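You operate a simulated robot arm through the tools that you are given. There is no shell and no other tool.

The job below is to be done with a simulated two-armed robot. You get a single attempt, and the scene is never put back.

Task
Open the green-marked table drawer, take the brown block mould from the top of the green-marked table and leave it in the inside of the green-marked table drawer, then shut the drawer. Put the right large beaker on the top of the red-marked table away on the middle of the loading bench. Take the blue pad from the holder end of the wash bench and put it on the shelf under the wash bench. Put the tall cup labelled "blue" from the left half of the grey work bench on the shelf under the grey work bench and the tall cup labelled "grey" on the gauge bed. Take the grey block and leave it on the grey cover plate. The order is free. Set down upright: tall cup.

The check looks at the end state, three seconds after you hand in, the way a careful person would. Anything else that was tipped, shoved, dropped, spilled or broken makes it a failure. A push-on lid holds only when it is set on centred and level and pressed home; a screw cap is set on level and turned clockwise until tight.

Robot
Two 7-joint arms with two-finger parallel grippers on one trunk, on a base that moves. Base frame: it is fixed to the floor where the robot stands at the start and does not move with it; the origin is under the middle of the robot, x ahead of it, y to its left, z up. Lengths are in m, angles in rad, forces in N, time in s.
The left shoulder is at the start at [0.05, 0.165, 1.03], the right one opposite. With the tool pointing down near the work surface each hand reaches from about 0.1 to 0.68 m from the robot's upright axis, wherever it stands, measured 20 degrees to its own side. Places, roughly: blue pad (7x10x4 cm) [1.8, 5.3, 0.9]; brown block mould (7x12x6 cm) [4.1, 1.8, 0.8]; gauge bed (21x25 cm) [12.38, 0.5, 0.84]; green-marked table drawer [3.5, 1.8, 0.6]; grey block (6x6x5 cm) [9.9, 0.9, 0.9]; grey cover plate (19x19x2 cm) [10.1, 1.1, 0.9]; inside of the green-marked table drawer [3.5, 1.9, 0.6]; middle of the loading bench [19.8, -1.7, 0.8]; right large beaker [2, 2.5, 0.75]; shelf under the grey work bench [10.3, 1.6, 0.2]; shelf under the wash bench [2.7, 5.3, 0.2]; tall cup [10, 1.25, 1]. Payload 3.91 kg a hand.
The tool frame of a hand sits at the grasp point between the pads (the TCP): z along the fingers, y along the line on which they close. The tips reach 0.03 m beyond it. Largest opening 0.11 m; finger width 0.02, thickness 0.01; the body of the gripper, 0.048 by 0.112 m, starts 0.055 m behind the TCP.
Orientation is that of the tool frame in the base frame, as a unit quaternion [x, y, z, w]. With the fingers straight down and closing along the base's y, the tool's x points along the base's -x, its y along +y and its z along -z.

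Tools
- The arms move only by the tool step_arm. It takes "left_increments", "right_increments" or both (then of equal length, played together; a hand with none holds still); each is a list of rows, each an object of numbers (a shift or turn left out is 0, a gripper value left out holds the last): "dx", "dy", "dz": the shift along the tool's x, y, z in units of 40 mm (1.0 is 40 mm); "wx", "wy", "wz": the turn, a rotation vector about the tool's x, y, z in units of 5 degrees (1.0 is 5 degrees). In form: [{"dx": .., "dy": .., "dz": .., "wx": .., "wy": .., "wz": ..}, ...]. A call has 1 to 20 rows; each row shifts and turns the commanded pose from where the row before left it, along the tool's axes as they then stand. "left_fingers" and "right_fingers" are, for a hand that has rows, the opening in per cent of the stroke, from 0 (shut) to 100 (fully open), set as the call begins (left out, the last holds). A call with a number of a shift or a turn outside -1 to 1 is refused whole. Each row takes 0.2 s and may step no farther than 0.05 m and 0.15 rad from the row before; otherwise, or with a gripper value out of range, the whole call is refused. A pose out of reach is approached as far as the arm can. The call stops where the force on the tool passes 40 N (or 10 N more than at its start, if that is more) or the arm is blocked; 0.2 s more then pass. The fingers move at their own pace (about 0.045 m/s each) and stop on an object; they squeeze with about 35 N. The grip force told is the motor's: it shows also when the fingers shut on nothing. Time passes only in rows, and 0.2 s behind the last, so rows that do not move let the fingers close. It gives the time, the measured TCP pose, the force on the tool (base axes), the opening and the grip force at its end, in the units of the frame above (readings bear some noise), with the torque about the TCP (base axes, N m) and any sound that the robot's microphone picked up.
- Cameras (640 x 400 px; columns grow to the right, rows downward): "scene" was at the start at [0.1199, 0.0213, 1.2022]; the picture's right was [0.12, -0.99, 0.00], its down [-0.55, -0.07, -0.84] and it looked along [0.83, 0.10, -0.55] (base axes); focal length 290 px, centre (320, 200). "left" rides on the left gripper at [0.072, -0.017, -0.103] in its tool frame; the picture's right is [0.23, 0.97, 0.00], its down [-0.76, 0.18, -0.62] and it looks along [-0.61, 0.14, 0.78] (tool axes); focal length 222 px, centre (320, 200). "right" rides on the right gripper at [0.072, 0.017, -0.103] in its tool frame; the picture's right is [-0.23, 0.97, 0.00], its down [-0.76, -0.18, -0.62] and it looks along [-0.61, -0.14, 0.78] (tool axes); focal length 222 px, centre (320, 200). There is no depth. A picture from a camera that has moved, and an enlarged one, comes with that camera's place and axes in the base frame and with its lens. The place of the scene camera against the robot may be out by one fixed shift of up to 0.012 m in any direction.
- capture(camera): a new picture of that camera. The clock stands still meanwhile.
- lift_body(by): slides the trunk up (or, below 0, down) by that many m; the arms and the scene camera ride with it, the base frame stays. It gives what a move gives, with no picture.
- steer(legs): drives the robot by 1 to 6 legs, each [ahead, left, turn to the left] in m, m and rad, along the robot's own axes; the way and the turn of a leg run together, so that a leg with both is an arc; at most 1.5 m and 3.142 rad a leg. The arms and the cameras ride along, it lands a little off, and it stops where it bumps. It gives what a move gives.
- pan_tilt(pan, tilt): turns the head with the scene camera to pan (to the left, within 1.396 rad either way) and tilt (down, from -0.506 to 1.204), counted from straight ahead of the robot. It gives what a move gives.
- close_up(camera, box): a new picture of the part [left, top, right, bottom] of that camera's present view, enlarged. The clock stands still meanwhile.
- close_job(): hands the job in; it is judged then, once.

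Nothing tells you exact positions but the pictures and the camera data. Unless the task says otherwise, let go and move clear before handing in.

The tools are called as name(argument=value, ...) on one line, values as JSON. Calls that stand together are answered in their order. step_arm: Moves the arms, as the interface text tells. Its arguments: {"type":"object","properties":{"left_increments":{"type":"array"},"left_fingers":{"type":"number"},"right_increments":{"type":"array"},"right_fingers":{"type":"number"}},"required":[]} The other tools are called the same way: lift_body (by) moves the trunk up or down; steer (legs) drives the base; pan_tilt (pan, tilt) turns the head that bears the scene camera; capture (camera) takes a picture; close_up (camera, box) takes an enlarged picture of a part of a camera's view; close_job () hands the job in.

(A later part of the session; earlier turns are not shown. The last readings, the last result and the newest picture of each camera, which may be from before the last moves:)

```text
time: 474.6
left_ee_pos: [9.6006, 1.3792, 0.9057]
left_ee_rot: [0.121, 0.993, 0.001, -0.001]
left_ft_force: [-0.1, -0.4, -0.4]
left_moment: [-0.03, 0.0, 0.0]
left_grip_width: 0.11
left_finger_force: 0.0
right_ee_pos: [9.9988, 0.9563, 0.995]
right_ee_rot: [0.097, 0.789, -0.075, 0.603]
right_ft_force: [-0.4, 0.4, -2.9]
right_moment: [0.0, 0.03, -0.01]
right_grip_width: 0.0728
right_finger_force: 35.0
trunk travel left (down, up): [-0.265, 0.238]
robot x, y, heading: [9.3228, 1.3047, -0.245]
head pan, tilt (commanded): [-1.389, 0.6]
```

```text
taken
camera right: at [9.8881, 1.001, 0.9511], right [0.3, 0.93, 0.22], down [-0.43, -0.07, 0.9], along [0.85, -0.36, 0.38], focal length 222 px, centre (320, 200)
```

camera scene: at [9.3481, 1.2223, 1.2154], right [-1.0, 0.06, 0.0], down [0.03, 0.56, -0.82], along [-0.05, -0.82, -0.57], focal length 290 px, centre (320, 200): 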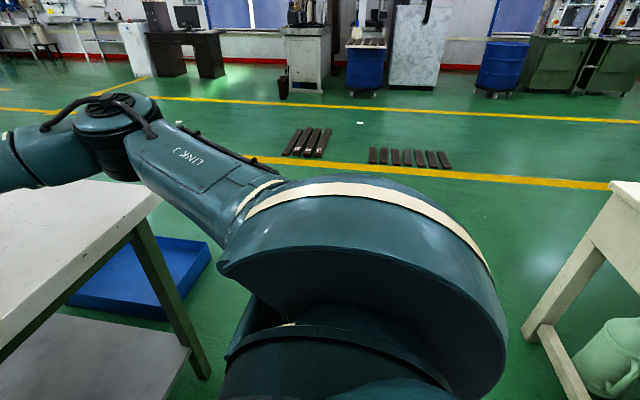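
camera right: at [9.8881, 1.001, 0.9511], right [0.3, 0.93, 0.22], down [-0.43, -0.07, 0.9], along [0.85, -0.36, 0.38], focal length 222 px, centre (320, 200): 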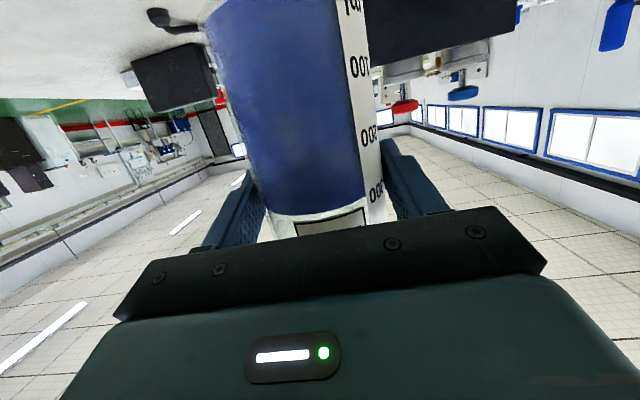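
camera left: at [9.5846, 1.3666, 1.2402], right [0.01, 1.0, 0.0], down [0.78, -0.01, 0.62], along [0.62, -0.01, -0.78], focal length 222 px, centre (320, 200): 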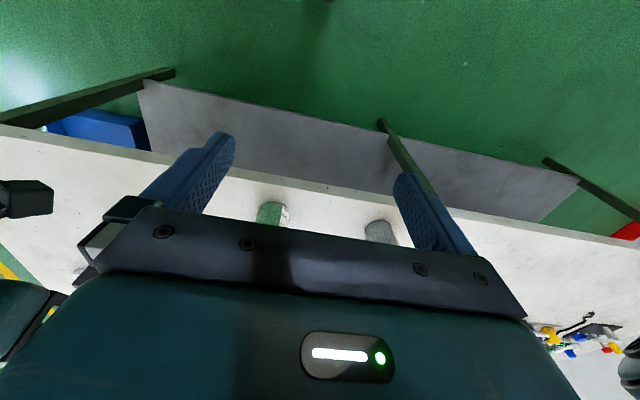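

The cup is lifted cleanly. The white table behind leaves about 0.4 m, so I retract the arm 12 cm and back the base 0.2 m.

step_arm(right_increments=[{"dx": 0.129, "dz": -0.483}, {"dx": 0.129, "dz": -0.483}, {"dx": 0.129, "dz": -0.483}, {"dx": 0.129, "dz": -0.483}, {"dx": 0.129, "dz": -0.483}, {"dx": 0.129, "dz": -0.483}])

steer(legs=[[-0.2, 0, 0]])

pan_tilt(pan=-0.1, tilt=0.6)

capture(camera="scene")

```text
time: 476.0
left_ee_pos: [9.5989, 1.3806, 0.9058]
left_ee_rot: [0.121, 0.993, 0.001, -0.001]
left_ft_force: [-0.7, -0.6, 0.7]
left_moment: [-0.02, 0.05, 0.0]
left_grip_width: 0.1099
left_finger_force: 0.1
right_ee_pos: [9.8806, 0.9824, 0.9951]
right_ee_rot: [0.098, 0.788, -0.076, 0.603]
right_ft_force: [-0.3, 0.8, -3.5]
right_moment: [-0.01, 0.05, 0.01]
right_grip_width: 0.073
right_finger_force: 34.2
trunk travel left (down, up): [-0.265, 0.238]
robot x, y, heading: [9.3238, 1.3069, -0.245]
head pan, tilt (commanded): [-1.389, 0.6]
```

```text
time: 477.6
left_ee_pos: [9.4103, 1.4267, 0.9051]
left_ee_rot: [0.117, 0.993, 0.001, -0.001]
left_ft_force: [-0.6, 0.6, -0.2]
left_moment: [0.01, 0.02, 0.01]
left_grip_width: 0.1102
left_finger_force: 0.1
right_ee_pos: [9.694, 1.0334, 0.9967]
right_ee_rot: [0.095, 0.789, -0.073, 0.603]
right_ft_force: [-0.3, 0.3, -3.2]
right_moment: [-0.01, 0.05, -0.01]
right_grip_width: 0.0731
right_finger_force: 35.0
trunk travel left (down, up): [-0.265, 0.238]
robot x, y, heading: [9.1364, 1.3539, -0.24]
head pan, tilt (commanded): [-1.389, 0.6]
```

```text
time: 479.1
left_ee_pos: [9.4111, 1.4277, 0.9047]
left_ee_rot: [0.117, 0.993, 0.001, -0.002]
left_ft_force: [0.0, 0.3, 0.1]
left_moment: [-0.02, 0.02, 0.02]
left_grip_width: 0.1103
left_finger_force: 0.0
right_ee_pos: [9.6936, 1.0329, 0.9955]
right_ee_rot: [0.095, 0.789, -0.074, 0.603]
right_ft_force: [0.1, -0.1, -4.1]
right_moment: [0.0, 0.01, -0.03]
right_grip_width: 0.0731
right_finger_force: 34.8
trunk travel left (down, up): [-0.265, 0.238]
robot x, y, heading: [9.1316, 1.354, -0.237]
head pan, tilt (commanded): [-0.099, 0.6]
```

```text
taken
camera scene: at [9.248, 1.3277, 1.2154], right [-0.33, -0.94, 0.0], down [-0.53, 0.19, -0.82], along [0.78, -0.27, -0.57], focal length 290 px, centre (320, 200)
```

scene: 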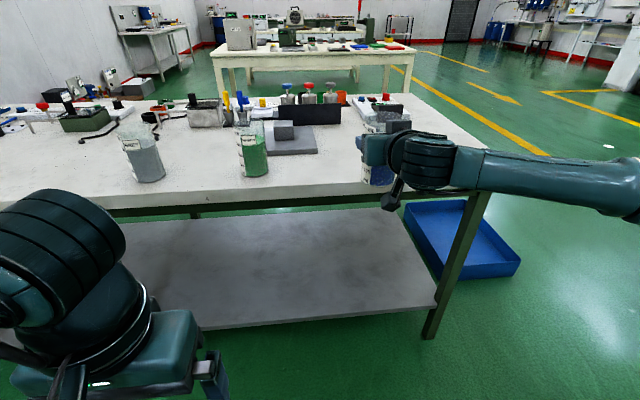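

The shelf under the bench is empty. I lower the trunk, keeping the cup upright in front of the bench, and look at the shelf again.

lift_body(by=-0.26)

pan_tilt(pan=-0.1, tilt=0.4)

capture(camera="scene")

capture(camera="left")

```text
time: 481.7
left_ee_pos: [9.4114, 1.427, 0.6451]
left_ee_rot: [0.118, 0.993, 0.001, -0.002]
left_ft_force: [0.8, -1.0, 0.8]
left_moment: [-0.02, 0.03, -0.02]
left_grip_width: 0.11
left_finger_force: 0.0
right_ee_pos: [9.6941, 1.0325, 0.735]
right_ee_rot: [0.095, 0.789, -0.073, 0.603]
right_ft_force: [-0.1, 0.0, -4.3]
right_moment: [0.02, 0.02, 0.01]
right_grip_width: 0.0731
right_finger_force: 35.1
trunk travel left (down, up): [-0.005, 0.498]
robot x, y, heading: [9.1345, 1.3556, -0.237]
head pan, tilt (commanded): [-0.099, 0.6]
```

```text
time: 482.4
left_ee_pos: [9.4101, 1.4277, 0.6454]
left_ee_rot: [0.117, 0.993, 0.001, -0.002]
left_ft_force: [-1.0, 1.0, 0.1]
left_moment: [-0.02, 0.01, 0.03]
left_grip_width: 0.11
left_finger_force: 0.0
right_ee_pos: [9.6935, 1.0328, 0.7349]
right_ee_rot: [0.095, 0.789, -0.073, 0.603]
right_ft_force: [1.2, -0.4, -4.6]
right_moment: [-0.02, 0.05, -0.03]
right_grip_width: 0.0731
right_finger_force: 34.7
trunk travel left (down, up): [-0.005, 0.498]
robot x, y, heading: [9.1308, 1.3542, -0.239]
head pan, tilt (commanded): [-0.099, 0.4]
```

```text
taken
camera scene: at [9.2519, 1.3264, 0.9736], right [-0.33, -0.94, 0.0], down [-0.37, 0.13, -0.92], along [0.87, -0.3, -0.39], focal length 290 px, centre (320, 200)
```

scene: 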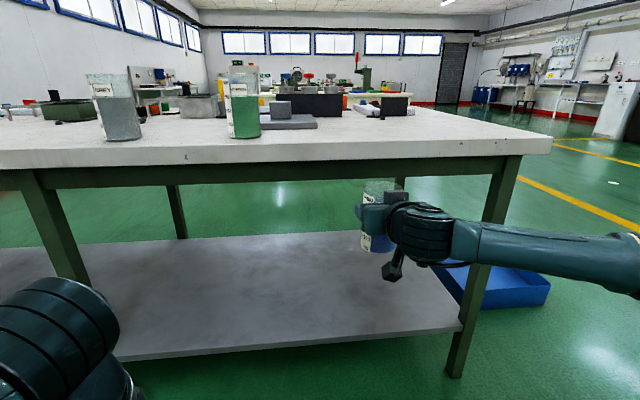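

```text
taken
camera left: at [9.3356, 1.4271, 0.7502], right [0.01, 1.0, 0.0], down [0.78, -0.01, 0.62], along [0.62, 0.0, -0.78], focal length 222 px, centre (320, 200)
```

left: 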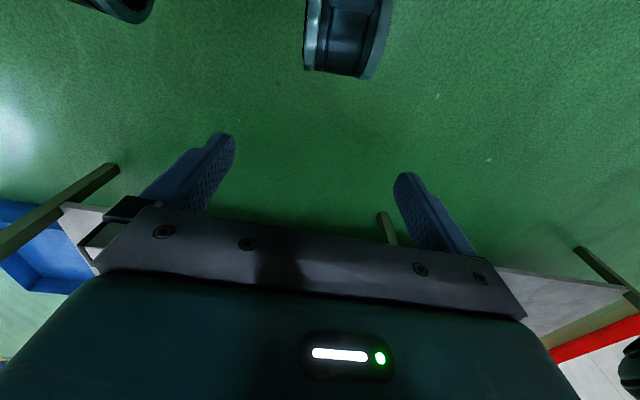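

I zoom on the shelf's near edge by the leg to get its height.

close_up(camera="scene", box=[380, 270, 540, 390])

close_up(camera="scene", box=[300, 160, 500, 285])

```text
3.33 times, centred on (460, 330) of scene
camera zoom: at [9.2519, 1.3264, 0.9736], right [-0.33, -0.94, 0.0], down [-0.37, 0.13, -0.92], along [0.87, -0.3, -0.39], focal length 965 px, centre (-147, -233)
```

zoom: 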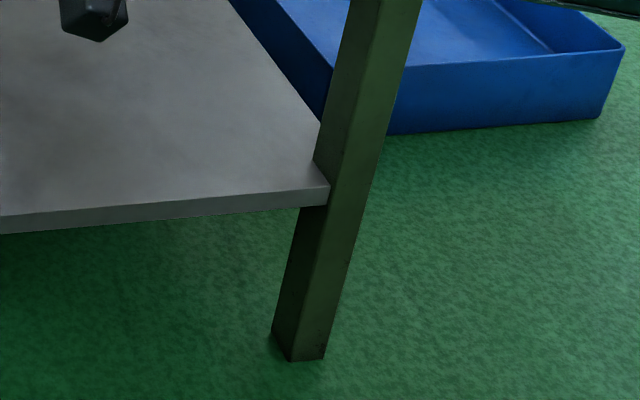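

```text
3.20 times, centred on (400, 222) of scene
camera zoom: at [9.2519, 1.3264, 0.9736], right [-0.33, -0.94, 0.0], down [-0.37, 0.13, -0.92], along [0.87, -0.3, -0.39], focal length 927 px, centre (64, 128)
```

zoom: 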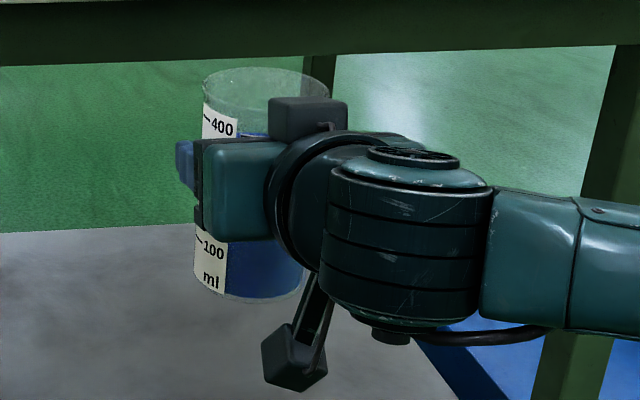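

Shelf top is at about z=0.235, with its edge near the leg line. I lower the cup with the arm in stages, still in front of the bench.

step_arm(right_increments=[{"dx": 0.5, "dz": 0.134}, {"dx": 0.698, "dz": 0.187}, {"dx": 0.698, "dz": 0.187}, {"dx": 0.698, "dz": 0.187}])

step_arm(right_increments=[{"dx": 0.698, "dz": 0.187}, {"dx": 0.698, "dz": 0.187}, {"dx": 0.698, "dz": 0.187}, {"dx": 0.698, "dz": 0.187}])

capture(camera="scene")

```text
time: 483.4
left_ee_pos: [9.4105, 1.4281, 0.6449]
left_ee_rot: [0.118, 0.993, 0.001, -0.001]
left_ft_force: [-0.2, 0.5, -0.4]
left_moment: [-0.02, 0.0, 0.01]
left_grip_width: 0.1101
left_finger_force: 0.1
right_ee_pos: [9.6941, 1.0321, 0.7142]
right_ee_rot: [0.095, 0.789, -0.073, 0.603]
right_ft_force: [-0.1, 0.9, -3.8]
right_moment: [0.03, 0.02, -0.03]
right_grip_width: 0.073
right_finger_force: 34.8
right hand out of reach, approached as far as the arm can: row 2, 3, 4
trunk travel left (down, up): [-0.005, 0.498]
robot x, y, heading: [9.1358, 1.355, -0.237]
head pan, tilt (commanded): [-0.099, 0.4]
```

```text
time: 484.4
left_ee_pos: [9.4101, 1.4277, 0.6462]
left_ee_rot: [0.118, 0.993, 0.001, -0.001]
left_ft_force: [-0.5, 0.0, -0.1]
left_moment: [0.02, 0.01, -0.01]
left_grip_width: 0.1099
left_finger_force: 0.1
right_ee_pos: [9.6939, 1.0333, 0.7144]
right_ee_rot: [0.096, 0.789, -0.074, 0.603]
right_ft_force: [-0.8, -0.1, -3.1]
right_moment: [0.0, 0.03, -0.01]
right_grip_width: 0.073
right_finger_force: 35.1
right hand out of reach, approached as far as the arm can: row 1, 2, 3, 4
trunk travel left (down, up): [-0.005, 0.498]
robot x, y, heading: [9.1345, 1.351, -0.238]
head pan, tilt (commanded): [-0.099, 0.4]
```

```text
taken
camera scene: at [9.2519, 1.3264, 0.9736], right [-0.33, -0.94, 0.0], down [-0.37, 0.13, -0.92], along [0.87, -0.3, -0.39], focal length 290 px, centre (320, 200)
```

scene: 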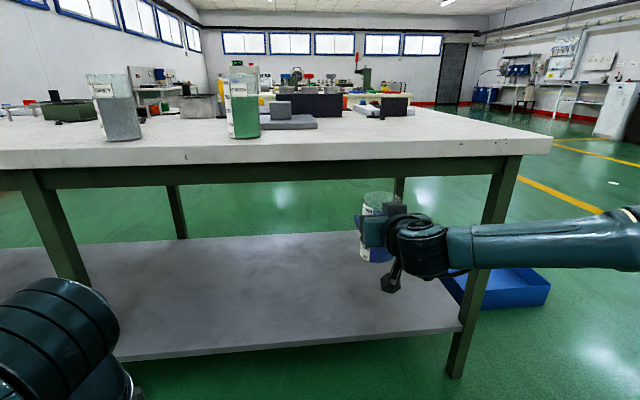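

With the hand this level the wrist can't go lower. I'll put the cup back on the bench and regrasp it at 45°. First I raise the trunk and return over the bench.

lift_body(by=0.28)

steer(legs=[[0.19, 0, 0]])

pan_tilt(pan=-0.1, tilt=0.6)

capture(camera="scene")

```text
time: 487.3
left_ee_pos: [9.411, 1.428, 0.9248]
left_ee_rot: [0.117, 0.993, 0.002, -0.002]
left_ft_force: [0.0, -1.2, -0.5]
left_moment: [0.03, -0.02, 0.0]
left_grip_width: 0.1102
left_finger_force: 0.0
right_ee_pos: [9.6936, 1.0328, 0.9945]
right_ee_rot: [0.095, 0.788, -0.073, 0.603]
right_ft_force: [-0.1, 0.3, -4.4]
right_moment: [0.01, 0.04, -0.02]
right_grip_width: 0.073
right_finger_force: 35.0
trunk travel left (down, up): [-0.285, 0.218]
robot x, y, heading: [9.1369, 1.3544, -0.241]
head pan, tilt (commanded): [-0.099, 0.4]
```

```text
time: 488.8
left_ee_pos: [9.5949, 1.3837, 0.9252]
left_ee_rot: [0.117, 0.993, 0.001, -0.001]
left_ft_force: [0.1, -0.2, 0.2]
left_moment: [-0.03, 0.02, 0.02]
left_grip_width: 0.1101
left_finger_force: 0.0
right_ee_pos: [9.8788, 0.9893, 0.9942]
right_ee_rot: [0.095, 0.789, -0.074, 0.603]
right_ft_force: [1.6, -0.2, -4.0]
right_moment: [-0.02, 0.01, -0.02]
right_grip_width: 0.0729
right_finger_force: 34.3
trunk travel left (down, up): [-0.285, 0.218]
robot x, y, heading: [9.316, 1.3122, -0.238]
head pan, tilt (commanded): [-0.099, 0.4]
```

```text
time: 489.6
left_ee_pos: [9.5954, 1.3839, 0.9248]
left_ee_rot: [0.117, 0.993, 0.001, -0.001]
left_ft_force: [0.6, -0.5, -0.2]
left_moment: [0.01, -0.04, 0.0]
left_grip_width: 0.1102
left_finger_force: 0.0
right_ee_pos: [9.8792, 0.9882, 0.9931]
right_ee_rot: [0.095, 0.79, -0.074, 0.602]
right_ft_force: [-1.1, -0.5, -3.6]
right_moment: [0.02, -0.03, 0.0]
right_grip_width: 0.0727
right_finger_force: 35.3
trunk travel left (down, up): [-0.285, 0.218]
robot x, y, heading: [9.3177, 1.3078, -0.232]
head pan, tilt (commanded): [-0.099, 0.6]
```

```text
taken
camera scene: at [9.4326, 1.2833, 1.2355], right [-0.33, -0.94, 0.0], down [-0.53, 0.19, -0.83], along [0.78, -0.27, -0.56], focal length 290 px, centre (320, 200)
```

scene: 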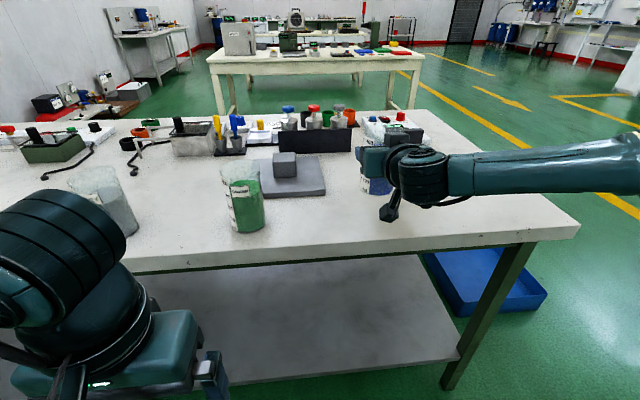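

I set the cup down near the edge by lowering the trunk in small steps until it touches.

lift_body(by=-0.05)

lift_body(by=-0.005)

lift_body(by=-0.003)

```text
time: 490.5
left_ee_pos: [9.5947, 1.3838, 0.8755]
left_ee_rot: [0.118, 0.993, 0.001, -0.001]
left_ft_force: [0.0, 0.8, 0.3]
left_moment: [0.04, -0.01, -0.01]
left_grip_width: 0.1098
left_finger_force: 0.0
right_ee_pos: [9.8783, 0.9885, 0.9438]
right_ee_rot: [0.094, 0.789, -0.073, 0.603]
right_ft_force: [-0.5, 0.6, -3.9]
right_moment: [0.02, 0.04, -0.02]
right_grip_width: 0.0727
right_finger_force: 34.8
trunk travel left (down, up): [-0.235, 0.268]
robot x, y, heading: [9.3158, 1.3112, -0.238]
head pan, tilt (commanded): [-0.099, 0.6]
```

```text
time: 491.0
left_ee_pos: [9.5942, 1.3842, 0.8701]
left_ee_rot: [0.117, 0.993, 0.001, -0.001]
left_ft_force: [0.6, 0.4, -0.3]
left_moment: [0.02, 0.01, 0.01]
left_grip_width: 0.1101
left_finger_force: 0.0
right_ee_pos: [9.8796, 0.9897, 0.9394]
right_ee_rot: [0.095, 0.789, -0.074, 0.603]
right_ft_force: [-1.1, -0.3, -4.1]
right_moment: [-0.03, 0.03, 0.01]
right_grip_width: 0.073
right_finger_force: 35.0
trunk travel left (down, up): [-0.23, 0.273]
robot x, y, heading: [9.3182, 1.3104, -0.235]
head pan, tilt (commanded): [-0.099, 0.6]
```

```text
time: 491.5
left_ee_pos: [9.5952, 1.3831, 0.8673]
left_ee_rot: [0.117, 0.993, 0.002, 0.0]
left_ft_force: [0.1, 0.0, -0.1]
left_moment: [-0.02, 0.0, 0.01]
left_grip_width: 0.1101
left_finger_force: 0.0
right_ee_pos: [9.8782, 0.9886, 0.9367]
right_ee_rot: [0.095, 0.789, -0.073, 0.603]
right_ft_force: [0.9, -0.3, -3.9]
right_moment: [-0.01, -0.02, 0.0]
right_grip_width: 0.0729
right_finger_force: 34.7
trunk travel left (down, up): [-0.227, 0.276]
robot x, y, heading: [9.3139, 1.3095, -0.238]
head pan, tilt (commanded): [-0.099, 0.6]
```

lift_body(by=-0.002)

lift_body(by=-0.002)

```text
time: 492.1
left_ee_pos: [9.5945, 1.3828, 0.865]
left_ee_rot: [0.117, 0.993, 0.002, -0.001]
left_ft_force: [0.5, -0.2, 0.5]
left_moment: [-0.03, 0.01, -0.06]
left_grip_width: 0.11
left_finger_force: 0.0
right_ee_pos: [9.8791, 0.9884, 0.935]
right_ee_rot: [0.095, 0.788, -0.073, 0.604]
right_ft_force: [-0.8, -0.1, 1.3]
right_moment: [0.14, 0.12, 0.04]
right_grip_width: 0.0729
right_finger_force: 35.1
trunk travel left (down, up): [-0.225, 0.278]
robot x, y, heading: [9.3193, 1.3098, -0.237]
head pan, tilt (commanded): [-0.099, 0.6]
```

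```text
time: 492.6
left_ee_pos: [9.5944, 1.3831, 0.8642]
left_ee_rot: [0.117, 0.993, 0.002, -0.001]
left_ft_force: [-0.1, 0.0, -0.5]
left_moment: [0.02, 0.02, 0.01]
left_grip_width: 0.1101
left_finger_force: 0.1
right_ee_pos: [9.8782, 0.9871, 0.9365]
right_ee_rot: [0.094, 0.787, -0.073, 0.606]
right_ft_force: [-0.3, -1.3, 11.6]
right_moment: [0.22, 0.34, 0.06]
right_grip_width: 0.0728
right_finger_force: 35.4
trunk travel left (down, up): [-0.223, 0.28]
robot x, y, heading: [9.318, 1.3094, -0.234]
head pan, tilt (commanded): [-0.099, 0.6]
```

The cup touches down. I ease off 2 mm, open the fingers, and back the base straight away.

lift_body(by=0.002)

step_arm(right_increments=[{}, {}, {}, {}, {}], right_fingers=100)

capture(camera="right")

```text
time: 493.1
left_ee_pos: [9.5947, 1.3837, 0.8663]
left_ee_rot: [0.117, 0.993, 0.0, -0.001]
left_ft_force: [0.1, -0.1, 0.1]
left_moment: [-0.02, -0.01, -0.01]
left_grip_width: 0.1099
left_finger_force: 0.0
right_ee_pos: [9.879, 0.9902, 0.936]
right_ee_rot: [0.096, 0.788, -0.074, 0.603]
right_ft_force: [3.6, -2.1, 9.0]
right_moment: [0.25, -0.34, -0.1]
right_grip_width: 0.0729
right_finger_force: 34.7
trunk travel left (down, up): [-0.225, 0.278]
robot x, y, heading: [9.3188, 1.3122, -0.237]
head pan, tilt (commanded): [-0.099, 0.6]
```

```text
time: 494.3
left_ee_pos: [9.5946, 1.384, 0.8649]
left_ee_rot: [0.118, 0.993, 0.001, -0.001]
left_ft_force: [-0.7, -0.4, -0.4]
left_moment: [0.0, -0.02, 0.0]
left_grip_width: 0.1097
left_finger_force: 0.1
right_ee_pos: [9.8778, 0.9894, 0.9343]
right_ee_rot: [0.095, 0.789, -0.073, 0.603]
right_ft_force: [-0.6, 0.0, -0.2]
right_moment: [-0.01, 0.01, -0.04]
right_grip_width: 0.1101
right_finger_force: 0.1
trunk travel left (down, up): [-0.225, 0.278]
robot x, y, heading: [9.316, 1.3079, -0.241]
head pan, tilt (commanded): [-0.099, 0.6]
```

```text
taken
camera right: at [9.7679, 1.0337, 0.8908], right [0.29, 0.93, 0.22], down [-0.43, -0.08, 0.9], along [0.85, -0.35, 0.38], focal length 222 px, centre (320, 200)
```

right: 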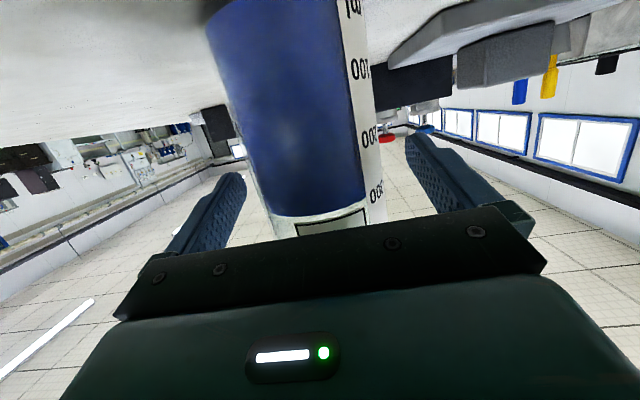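

The blue cup stands upright at (9.878, 0.989). I back off, raise the hand and change to a 40° tilt.

steer(legs=[[-0.17, 0, 0]])

lift_body(by=0.1)

step_arm(right_increments=[{"wy": 1}, {"wy": 1}, {"wy": 1}, {"wy": 1}, {"wy": 1}, {"wy": 1}, {"wy": 1}])

capture(camera="scene")

capture(camera="right")

```text
time: 495.8
left_ee_pos: [9.4287, 1.424, 0.8642]
left_ee_rot: [0.115, 0.993, 0.001, -0.001]
left_ft_force: [0.0, 0.3, -0.6]
left_moment: [0.02, 0.0, -0.01]
left_grip_width: 0.11
left_finger_force: 0.1
right_ee_pos: [9.7127, 1.0308, 0.9343]
right_ee_rot: [0.094, 0.789, -0.073, 0.603]
right_ft_force: [0.4, -0.3, 0.8]
right_moment: [0.02, -0.01, -0.01]
right_grip_width: 0.1096
right_finger_force: 0.1
trunk travel left (down, up): [-0.225, 0.278]
robot x, y, heading: [9.1509, 1.3478, -0.235]
head pan, tilt (commanded): [-0.099, 0.6]
```

```text
time: 497.1
left_ee_pos: [9.4289, 1.4236, 0.9656]
left_ee_rot: [0.116, 0.993, 0.001, 0.0]
left_ft_force: [0.3, 0.6, 0.4]
left_moment: [0.03, -0.04, 0.0]
left_grip_width: 0.1104
left_finger_force: 0.0
right_ee_pos: [9.714, 1.0298, 1.0344]
right_ee_rot: [0.094, 0.789, -0.073, 0.603]
right_ft_force: [0.0, -1.1, 0.6]
right_moment: [0.0, 0.01, -0.02]
right_grip_width: 0.11
right_finger_force: 0.1
trunk travel left (down, up): [-0.325, 0.178]
robot x, y, heading: [9.1577, 1.3482, -0.235]
head pan, tilt (commanded): [-0.099, 0.6]
```

```text
time: 498.7
left_ee_pos: [9.4282, 1.4229, 0.9648]
left_ee_rot: [0.116, 0.993, 0.001, 0.0]
left_ft_force: [0.3, -0.2, 0.6]
left_moment: [0.05, 0.01, 0.02]
left_grip_width: 0.1099
left_finger_force: 0.1
right_ee_pos: [9.7132, 1.0305, 1.034]
right_ee_rot: [0.111, 0.934, -0.041, 0.337]
right_ft_force: [0.1, -0.3, -1.0]
right_moment: [-0.01, 0.01, -0.01]
right_grip_width: 0.11
right_finger_force: 0.0
trunk travel left (down, up): [-0.325, 0.178]
robot x, y, heading: [9.153, 1.3472, -0.236]
head pan, tilt (commanded): [-0.099, 0.6]
```

```text
taken
camera scene: at [9.2665, 1.3236, 1.2755], right [-0.33, -0.94, 0.0], down [-0.53, 0.18, -0.83], along [0.78, -0.27, -0.56], focal length 290 px, centre (320, 200)
```

scene: 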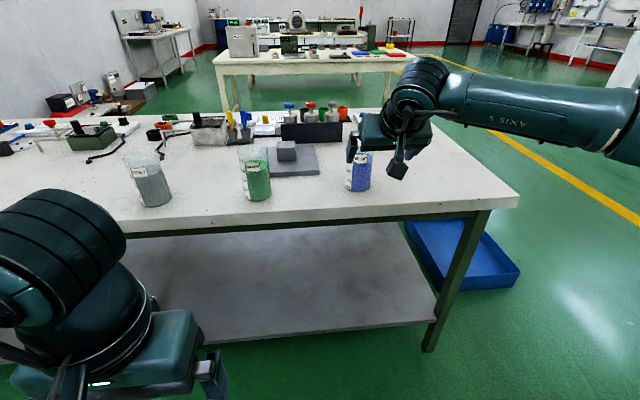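

```text
taken
camera right: at [9.6001, 1.0758, 1.067], right [0.4, 0.91, 0.14], down [0.14, -0.22, 0.97], along [0.91, -0.37, -0.21], focal length 222 px, centre (320, 200)
```

right: 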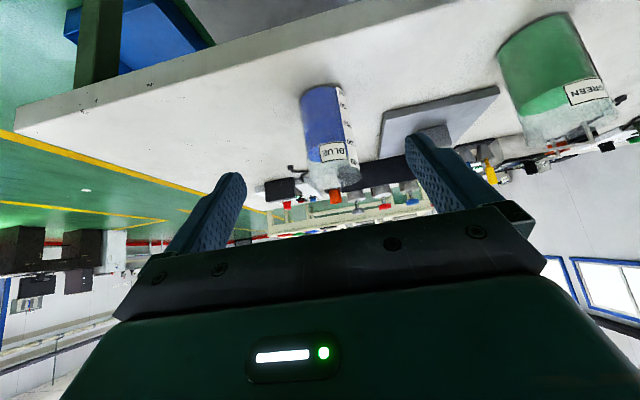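

Hand is now at 40°. I lower it to the grasp height in front of the bench and move the base 10 cm closer.

step_arm(right_increments=[{"dx": 0.421, "dz": 0.507}, {"dx": 0.421, "dz": 0.507}, {"dx": 0.421, "dz": 0.507}])

steer(legs=[[0.1, 0, 0]])

capture(camera="right")

capture(camera="scene")

```text
time: 499.5
left_ee_pos: [9.4274, 1.4248, 0.9641]
left_ee_rot: [0.115, 0.993, 0.001, -0.001]
left_ft_force: [-0.3, 0.1, 0.4]
left_moment: [0.01, 0.02, 0.03]
left_grip_width: 0.1099
left_finger_force: 0.0
right_ee_pos: [9.7136, 1.029, 0.9544]
right_ee_rot: [0.111, 0.934, -0.041, 0.338]
right_ft_force: [0.6, 0.3, 0.3]
right_moment: [0.02, -0.03, 0.02]
right_grip_width: 0.1098
right_finger_force: 0.1
trunk travel left (down, up): [-0.325, 0.178]
robot x, y, heading: [9.1521, 1.35, -0.233]
head pan, tilt (commanded): [-0.099, 0.6]
```

```text
time: 500.6
left_ee_pos: [9.524, 1.3999, 0.9652]
left_ee_rot: [0.116, 0.993, 0.001, -0.002]
left_ft_force: [-0.2, 0.1, 0.2]
left_moment: [0.01, 0.03, -0.01]
left_grip_width: 0.1102
left_finger_force: 0.0
right_ee_pos: [9.809, 1.0048, 0.9533]
right_ee_rot: [0.112, 0.934, -0.041, 0.338]
right_ft_force: [0.2, 0.6, 0.0]
right_moment: [-0.04, -0.01, -0.02]
right_grip_width: 0.1099
right_finger_force: 0.1
trunk travel left (down, up): [-0.325, 0.178]
robot x, y, heading: [9.2492, 1.324, -0.233]
head pan, tilt (commanded): [-0.099, 0.6]
```

```text
taken
camera right: at [9.6953, 1.0508, 0.9863], right [0.4, 0.91, 0.14], down [0.14, -0.22, 0.97], along [0.91, -0.37, -0.21], focal length 222 px, centre (320, 200)
```

right: 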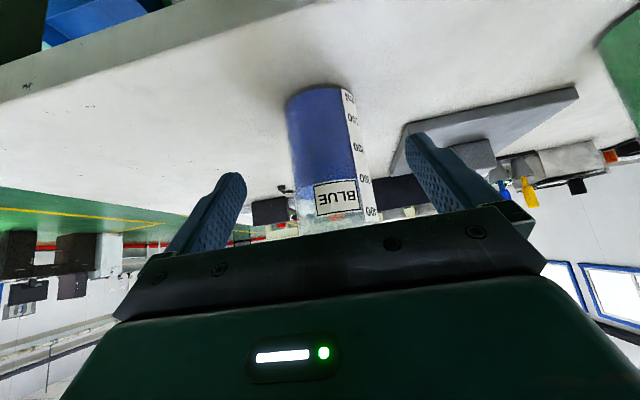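

```text
taken
camera scene: at [9.3625, 1.3006, 1.2754], right [-0.33, -0.94, 0.0], down [-0.53, 0.19, -0.82], along [0.78, -0.27, -0.57], focal length 290 px, centre (320, 200)
```

scene: 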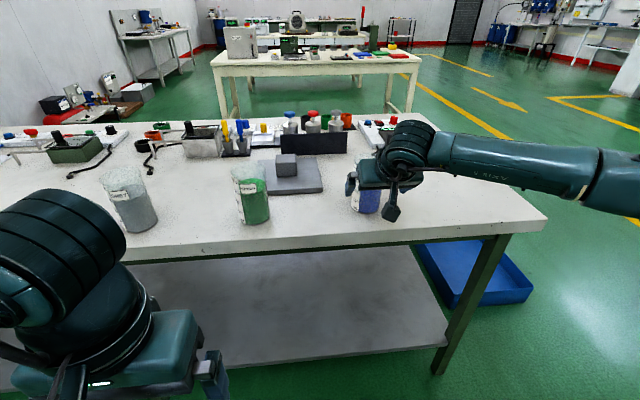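

Cup centred between the fingers, 7 cm ahead. I move in the last 6.6 cm horizontally.

step_arm(right_increments=[{"dx": -0.423, "dz": 0.351}, {"dx": -0.423, "dz": 0.351}, {"dx": -0.423, "dz": 0.351}])

capture(camera="right")

close_up(camera="scene", box=[300, 100, 500, 225])

```text
time: 501.4
left_ee_pos: [9.5237, 1.4008, 0.9661]
left_ee_rot: [0.116, 0.993, 0.001, -0.001]
left_ft_force: [0.1, -0.4, -0.4]
left_moment: [-0.01, -0.02, -0.01]
left_grip_width: 0.11
left_finger_force: 0.1
right_ee_pos: [9.8731, 0.9918, 0.9544]
right_ee_rot: [0.111, 0.934, -0.041, 0.337]
right_ft_force: [-0.5, 0.7, 0.8]
right_moment: [-0.02, 0.02, 0.05]
right_grip_width: 0.1102
right_finger_force: 0.0
trunk travel left (down, up): [-0.325, 0.178]
robot x, y, heading: [9.2462, 1.3265, -0.238]
head pan, tilt (commanded): [-0.099, 0.6]
```

```text
taken
camera right: at [9.7599, 1.0378, 0.9869], right [0.4, 0.91, 0.14], down [0.14, -0.22, 0.97], along [0.91, -0.37, -0.21], focal length 222 px, centre (320, 200)
```

right: 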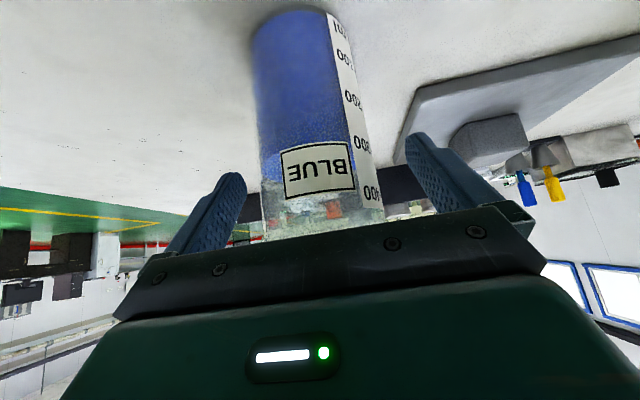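

```text
3.20 times, centred on (400, 162) of scene
camera zoom: at [9.362, 1.3009, 1.2754], right [-0.33, -0.94, 0.0], down [-0.53, 0.18, -0.82], along [0.78, -0.27, -0.57], focal length 927 px, centre (64, 320)
```

zoom: 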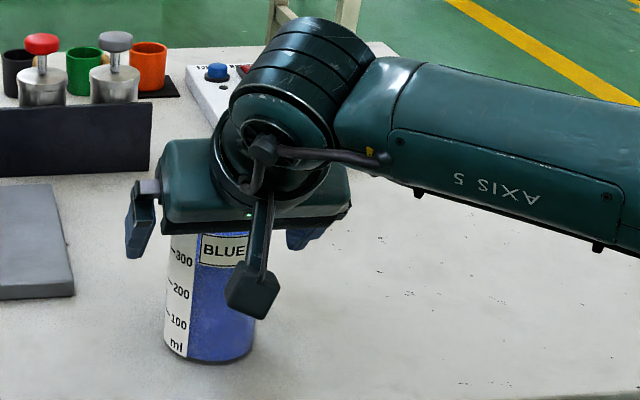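

No contact so far and the cup is between the pads. I close the gripper.

step_arm(right_increments=[{}, {}, {}, {}, {}, {}], right_fingers=0)

lift_body(by=0.05)

capture(camera="right")

close_up(camera="scene", box=[300, 100, 500, 225])

```text
time: 502.8
left_ee_pos: [9.5242, 1.401, 0.966]
left_ee_rot: [0.117, 0.993, 0.001, 0.0]
left_ft_force: [0.7, 0.4, 0.4]
left_moment: [0.01, 0.02, 0.03]
left_grip_width: 0.1102
left_finger_force: 0.2
right_ee_pos: [9.8731, 0.9921, 0.9545]
right_ee_rot: [0.112, 0.933, -0.042, 0.338]
right_ft_force: [-0.6, -2.2, 1.8]
right_moment: [-0.05, -0.05, -0.04]
right_grip_width: 0.0734
right_finger_force: 35.3
trunk travel left (down, up): [-0.325, 0.178]
robot x, y, heading: [9.2478, 1.3278, -0.234]
head pan, tilt (commanded): [-0.099, 0.6]
```

```text
time: 503.8
left_ee_pos: [9.5251, 1.4005, 1.0152]
left_ee_rot: [0.117, 0.993, 0.001, -0.002]
left_ft_force: [-0.3, 1.1, -0.5]
left_moment: [-0.01, 0.0, 0.0]
left_grip_width: 0.1099
left_finger_force: 0.1
right_ee_pos: [9.8741, 0.9921, 1.0034]
right_ee_rot: [0.112, 0.934, -0.041, 0.337]
right_ft_force: [0.2, -0.6, -3.6]
right_moment: [0.01, 0.03, 0.0]
right_grip_width: 0.0735
right_finger_force: 34.5
trunk travel left (down, up): [-0.375, 0.128]
robot x, y, heading: [9.2453, 1.3242, -0.229]
head pan, tilt (commanded): [-0.099, 0.6]
```

```text
taken
camera right: at [9.7599, 1.0376, 1.0364], right [0.4, 0.91, 0.14], down [0.14, -0.22, 0.97], along [0.91, -0.37, -0.21], focal length 222 px, centre (320, 200)
```

right: 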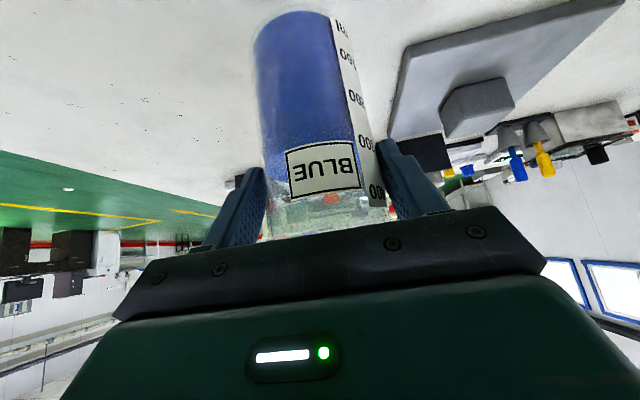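

```text
3.20 times, centred on (400, 162) of scene
camera zoom: at [9.3625, 1.3005, 1.3254], right [-0.33, -0.94, 0.0], down [-0.53, 0.19, -0.82], along [0.78, -0.27, -0.57], focal length 927 px, centre (64, 320)
```

zoom: 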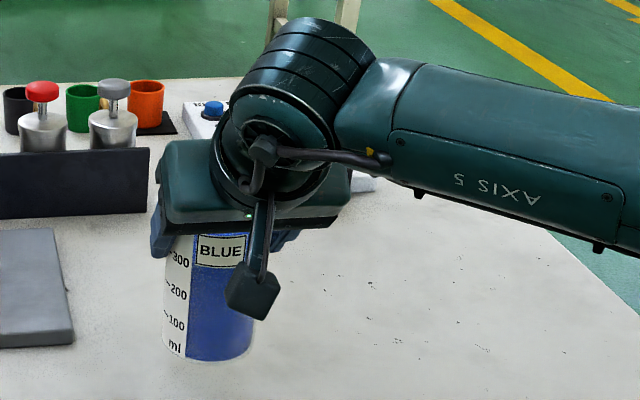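

The cup hangs upright. I retract the arm 7 cm and back the base 0.14 m, then lower the trunk.

step_arm(right_increments=[{"dx": 0.3, "dz": -0.249}, {"dx": 0.35, "dz": -0.29}, {"dx": 0.35, "dz": -0.29}, {"dx": 0.35, "dz": -0.29}])

steer(legs=[[-0.15, 0, 0]])

lift_body(by=-0.37)

capture(camera="scene")

```text
time: 504.8
left_ee_pos: [9.5243, 1.4008, 1.0162]
left_ee_rot: [0.117, 0.993, 0.001, 0.0]
left_ft_force: [-0.7, -0.1, 0.4]
left_moment: [0.04, 0.0, 0.0]
left_grip_width: 0.1102
left_finger_force: 0.1
right_ee_pos: [9.8053, 1.008, 1.0067]
right_ee_rot: [0.111, 0.934, -0.041, 0.338]
right_ft_force: [0.7, -0.6, -4.2]
right_moment: [-0.01, 0.06, 0.0]
right_grip_width: 0.0731
right_finger_force: 34.8
trunk travel left (down, up): [-0.375, 0.128]
robot x, y, heading: [9.2452, 1.3235, -0.231]
head pan, tilt (commanded): [-0.099, 0.6]
```

```text
time: 506.1
left_ee_pos: [9.38, 1.4343, 1.0155]
left_ee_rot: [0.117, 0.993, 0.0, 0.0]
left_ft_force: [-0.7, -0.4, 0.3]
left_moment: [0.02, -0.01, -0.05]
left_grip_width: 0.11
left_finger_force: 0.1
right_ee_pos: [9.6612, 1.0422, 1.0066]
right_ee_rot: [0.111, 0.934, -0.041, 0.338]
right_ft_force: [-0.4, -0.3, -2.8]
right_moment: [-0.01, 0.03, -0.02]
right_grip_width: 0.0735
right_finger_force: 34.9
trunk travel left (down, up): [-0.375, 0.128]
robot x, y, heading: [9.1041, 1.3569, -0.236]
head pan, tilt (commanded): [-0.099, 0.6]
```

```text
time: 509.7
left_ee_pos: [9.3809, 1.435, 0.6448]
left_ee_rot: [0.117, 0.993, 0.001, -0.002]
left_ft_force: [0.9, 0.3, 1.0]
left_moment: [0.02, 0.0, 0.0]
left_grip_width: 0.1099
left_finger_force: 0.1
right_ee_pos: [9.6616, 1.0416, 0.6351]
right_ee_rot: [0.111, 0.934, -0.041, 0.338]
right_ft_force: [0.2, 0.7, -5.4]
right_moment: [0.01, 0.07, -0.05]
right_grip_width: 0.0732
right_finger_force: 34.7
trunk travel left (down, up): [-0.005, 0.498]
robot x, y, heading: [9.1061, 1.362, -0.239]
head pan, tilt (commanded): [-0.099, 0.6]
```

```text
taken
camera scene: at [9.2187, 1.3348, 0.9555], right [-0.33, -0.94, 0.0], down [-0.53, 0.19, -0.82], along [0.78, -0.27, -0.57], focal length 290 px, centre (320, 200)
```

scene: 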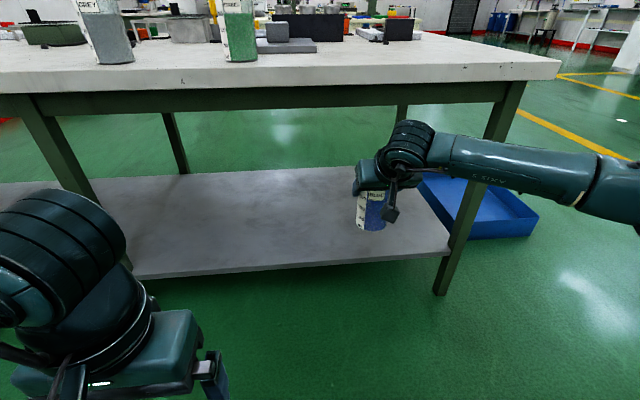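

Now I lower the cup with the arm, in two stages, to just above shelf height.

step_arm(right_increments=[{"dx": 0.3, "dz": 0.361}, {"dx": 0.473, "dz": 0.57}, {"dx": 0.473, "dz": 0.57}])

step_arm(right_increments=[{"dx": 0.473, "dz": 0.57}, {"dx": 0.473, "dz": 0.57}, {"dx": 0.473, "dz": 0.57}, {"dx": 0.473, "dz": 0.57}, {"dx": 0.473, "dz": 0.57}])

capture(camera="scene")

capture(camera="right")

```text
time: 510.5
left_ee_pos: [9.3814, 1.4343, 0.6449]
left_ee_rot: [0.118, 0.993, 0.001, -0.002]
left_ft_force: [0.9, 0.2, -0.2]
left_moment: [0.02, -0.01, -0.02]
left_grip_width: 0.11
left_finger_force: 0.1
right_ee_pos: [9.6636, 1.0439, 0.5571]
right_ee_rot: [0.112, 0.933, -0.041, 0.338]
right_ft_force: [-0.6, -0.2, -4.0]
right_moment: [0.03, 0.06, -0.05]
right_grip_width: 0.0733
right_finger_force: 34.8
trunk travel left (down, up): [-0.005, 0.498]
robot x, y, heading: [9.1031, 1.3599, -0.234]
head pan, tilt (commanded): [-0.099, 0.6]
```

```text
time: 511.7
left_ee_pos: [9.3818, 1.4345, 0.646]
left_ee_rot: [0.116, 0.993, 0.002, -0.002]
left_ft_force: [-0.1, -0.6, 0.5]
left_moment: [0.04, 0.0, 0.02]
left_grip_width: 0.1099
left_finger_force: 0.0
right_ee_pos: [9.6623, 1.0417, 0.4079]
right_ee_rot: [0.112, 0.934, -0.041, 0.338]
right_ft_force: [0.6, 0.1, -3.6]
right_moment: [0.02, 0.05, -0.01]
right_grip_width: 0.0732
right_finger_force: 34.5
trunk travel left (down, up): [-0.005, 0.498]
robot x, y, heading: [9.1045, 1.3621, -0.232]
head pan, tilt (commanded): [-0.099, 0.6]
```

```text
taken
camera scene: at [9.2187, 1.3348, 0.9555], right [-0.33, -0.94, 0.0], down [-0.53, 0.19, -0.82], along [0.78, -0.27, -0.57], focal length 290 px, centre (320, 200)
```

scene: 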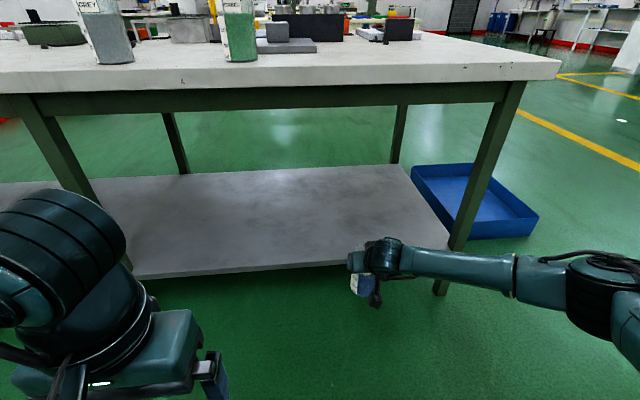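

```text
taken
camera right: at [9.549, 1.0874, 0.441], right [0.4, 0.91, 0.14], down [0.14, -0.22, 0.97], along [0.91, -0.37, -0.21], focal length 222 px, centre (320, 200)
```

right: 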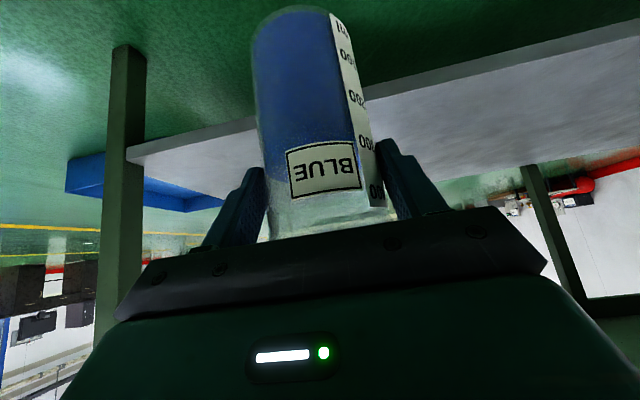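

The cup hangs just above shelf height. To keep the elbow away from the bench's end leg I shift left 0.2 m, then drive in toward the shelf.

steer(legs=[[0, 0.2, 0], [0.2, 0, 0]])

capture(camera="scene")

capture(camera="right")

```text
time: 515.3
left_ee_pos: [9.6208, 1.5881, 0.6455]
left_ee_rot: [0.115, 0.993, 0.001, -0.002]
left_ft_force: [-0.8, -0.5, 0.4]
left_moment: [-0.01, 0.0, 0.0]
left_grip_width: 0.1098
left_finger_force: 0.0
right_ee_pos: [9.9052, 1.196, 0.409]
right_ee_rot: [0.109, 0.934, -0.04, 0.338]
right_ft_force: [-0.5, -0.2, -3.2]
right_moment: [0.0, 0.06, -0.01]
right_grip_width: 0.0731
right_finger_force: 34.4
trunk travel left (down, up): [-0.005, 0.498]
robot x, y, heading: [9.3407, 1.5123, -0.225]
head pan, tilt (commanded): [-0.099, 0.6]
```

```text
taken
camera scene: at [9.4589, 1.4874, 0.9554], right [-0.32, -0.95, 0.0], down [-0.53, 0.18, -0.82], along [0.78, -0.27, -0.57], focal length 290 px, centre (320, 200)
```

scene: 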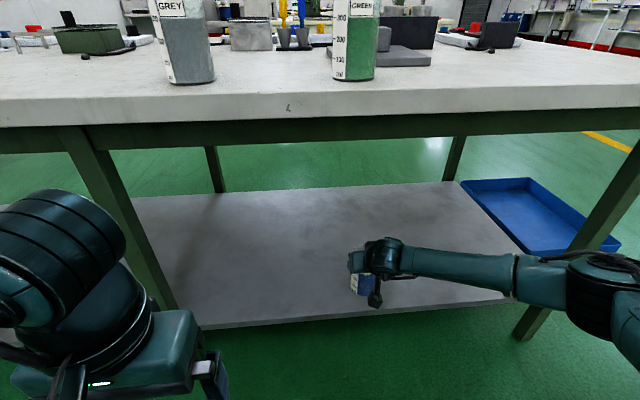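

```text
taken
camera right: at [9.7905, 1.2417, 0.4412], right [0.4, 0.91, 0.14], down [0.14, -0.21, 0.97], along [0.91, -0.36, -0.21], focal length 222 px, centre (320, 200)
```

right: 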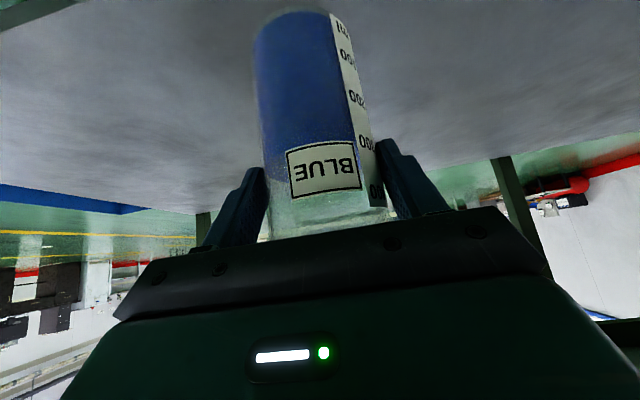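

The cup is right at the shelf's edge line. I extend the arm 10 cm so it stands well inside the shelf.

step_arm(right_increments=[{"dx": -0.3, "dz": 0.249}, {"dx": -0.481, "dz": 0.399}, {"dx": -0.481, "dz": 0.399}, {"dx": -0.481, "dz": 0.399}, {"dx": -0.3, "dz": 0.249}])

capture(camera="scene")

capture(camera="right")

```text
time: 516.5
left_ee_pos: [9.6218, 1.5889, 0.645]
left_ee_rot: [0.115, 0.993, 0.001, -0.002]
left_ft_force: [0.9, 0.8, 0.1]
left_moment: [0.01, -0.01, 0.01]
left_grip_width: 0.1099
left_finger_force: 0.1
right_ee_pos: [10.0074, 1.1717, 0.4088]
right_ee_rot: [0.109, 0.934, -0.041, 0.338]
right_ft_force: [0.1, 0.2, -3.5]
right_moment: [0.03, 0.04, 0.02]
right_grip_width: 0.0734
right_finger_force: 35.0
trunk travel left (down, up): [-0.005, 0.498]
robot x, y, heading: [9.3431, 1.5082, -0.234]
head pan, tilt (commanded): [-0.099, 0.6]
```

```text
taken
camera scene: at [9.459, 1.4873, 0.9554], right [-0.32, -0.95, 0.0], down [-0.53, 0.18, -0.82], along [0.78, -0.27, -0.57], focal length 290 px, centre (320, 200)
```

scene: 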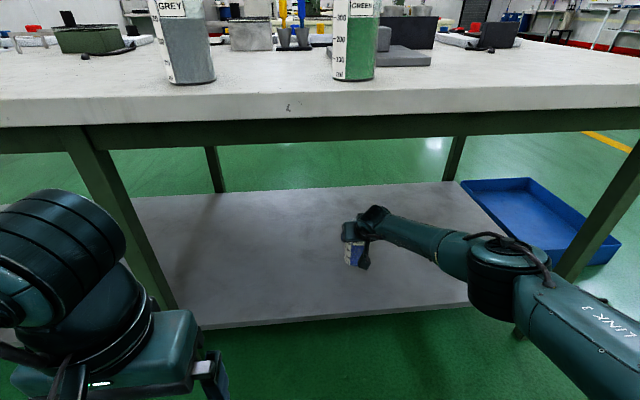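

```text
taken
camera right: at [9.8928, 1.2166, 0.4412], right [0.4, 0.91, 0.14], down [0.14, -0.21, 0.97], along [0.91, -0.36, -0.21], focal length 222 px, centre (320, 200)
```

right: 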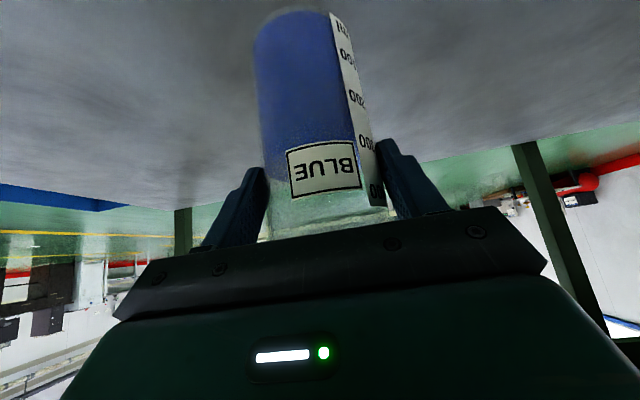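

The cup is 12 cm inside the shelf edge, about 6 cm above it. I lower it gently, feeling for contact.

step_arm(right_increments=[{"dx": 0.16, "dz": 0.192}, {"dx": 0.16, "dz": 0.192}, {"dx": 0.16, "dz": 0.192}, {"dx": 0.16, "dz": 0.192}])

step_arm(right_increments=[{"dx": 0.048, "dz": 0.058}, {"dx": 0.048, "dz": 0.058}])

step_arm(right_increments=[{"dx": 0.048, "dz": 0.058}])

step_arm(right_increments=[{"dx": 0.032, "dz": 0.0385}])

```text
time: 517.5
left_ee_pos: [9.6215, 1.5881, 0.6449]
left_ee_rot: [0.113, 0.994, 0.002, -0.001]
left_ft_force: [-0.1, -0.7, -0.5]
left_moment: [0.02, -0.03, 0.0]
left_grip_width: 0.1097
left_finger_force: 0.0
right_ee_pos: [10.0016, 1.1729, 0.3704]
right_ee_rot: [0.109, 0.934, -0.04, 0.337]
right_ft_force: [-0.6, 0.0, -3.9]
right_moment: [0.02, 0.04, -0.01]
right_grip_width: 0.073
right_finger_force: 35.0
right hand out of reach, approached as far as the arm can: row 4
trunk travel left (down, up): [-0.005, 0.498]
robot x, y, heading: [9.3445, 1.5134, -0.23]
head pan, tilt (commanded): [-0.099, 0.6]
```

```text
time: 518.1
left_ee_pos: [9.621, 1.5877, 0.6451]
left_ee_rot: [0.114, 0.993, 0.001, -0.003]
left_ft_force: [-0.1, 0.1, 0.0]
left_moment: [-0.02, -0.01, 0.0]
left_grip_width: 0.1102
left_finger_force: 0.0
right_ee_pos: [10.003, 1.1743, 0.3698]
right_ee_rot: [0.109, 0.934, -0.04, 0.337]
right_ft_force: [0.0, -0.2, -3.9]
right_moment: [0.02, 0.06, -0.04]
right_grip_width: 0.0731
right_finger_force: 35.0
right hand out of reach, approached as far as the arm can: row 2
trunk travel left (down, up): [-0.005, 0.498]
robot x, y, heading: [9.3433, 1.51, -0.23]
head pan, tilt (commanded): [-0.099, 0.6]
```

```text
time: 518.5
left_ee_pos: [9.62, 1.5887, 0.6454]
left_ee_rot: [0.115, 0.993, 0.001, -0.001]
left_ft_force: [-0.1, -0.4, -0.5]
left_moment: [-0.03, -0.02, 0.02]
left_grip_width: 0.1102
left_finger_force: 0.0
right_ee_pos: [10.0004, 1.1749, 0.3657]
right_ee_rot: [0.108, 0.934, -0.04, 0.338]
right_ft_force: [0.1, -0.7, -3.5]
right_moment: [0.01, 0.07, 0.02]
right_grip_width: 0.0729
right_finger_force: 34.3
trunk travel left (down, up): [-0.005, 0.498]
robot x, y, heading: [9.3438, 1.5113, -0.232]
head pan, tilt (commanded): [-0.099, 0.6]
```

```text
time: 518.9
left_ee_pos: [9.6197, 1.5887, 0.6444]
left_ee_rot: [0.114, 0.993, 0.001, -0.002]
left_ft_force: [-0.4, 0.2, -0.2]
left_moment: [0.0, -0.01, -0.01]
left_grip_width: 0.1099
left_finger_force: 0.1
right_ee_pos: [10.0009, 1.1757, 0.3669]
right_ee_rot: [0.109, 0.934, -0.04, 0.337]
right_ft_force: [-0.3, -0.8, -3.6]
right_moment: [0.03, 0.04, 0.01]
right_grip_width: 0.0731
right_finger_force: 34.8
trunk travel left (down, up): [-0.005, 0.498]
robot x, y, heading: [9.3486, 1.5119, -0.232]
head pan, tilt (commanded): [-0.099, 0.6]
```

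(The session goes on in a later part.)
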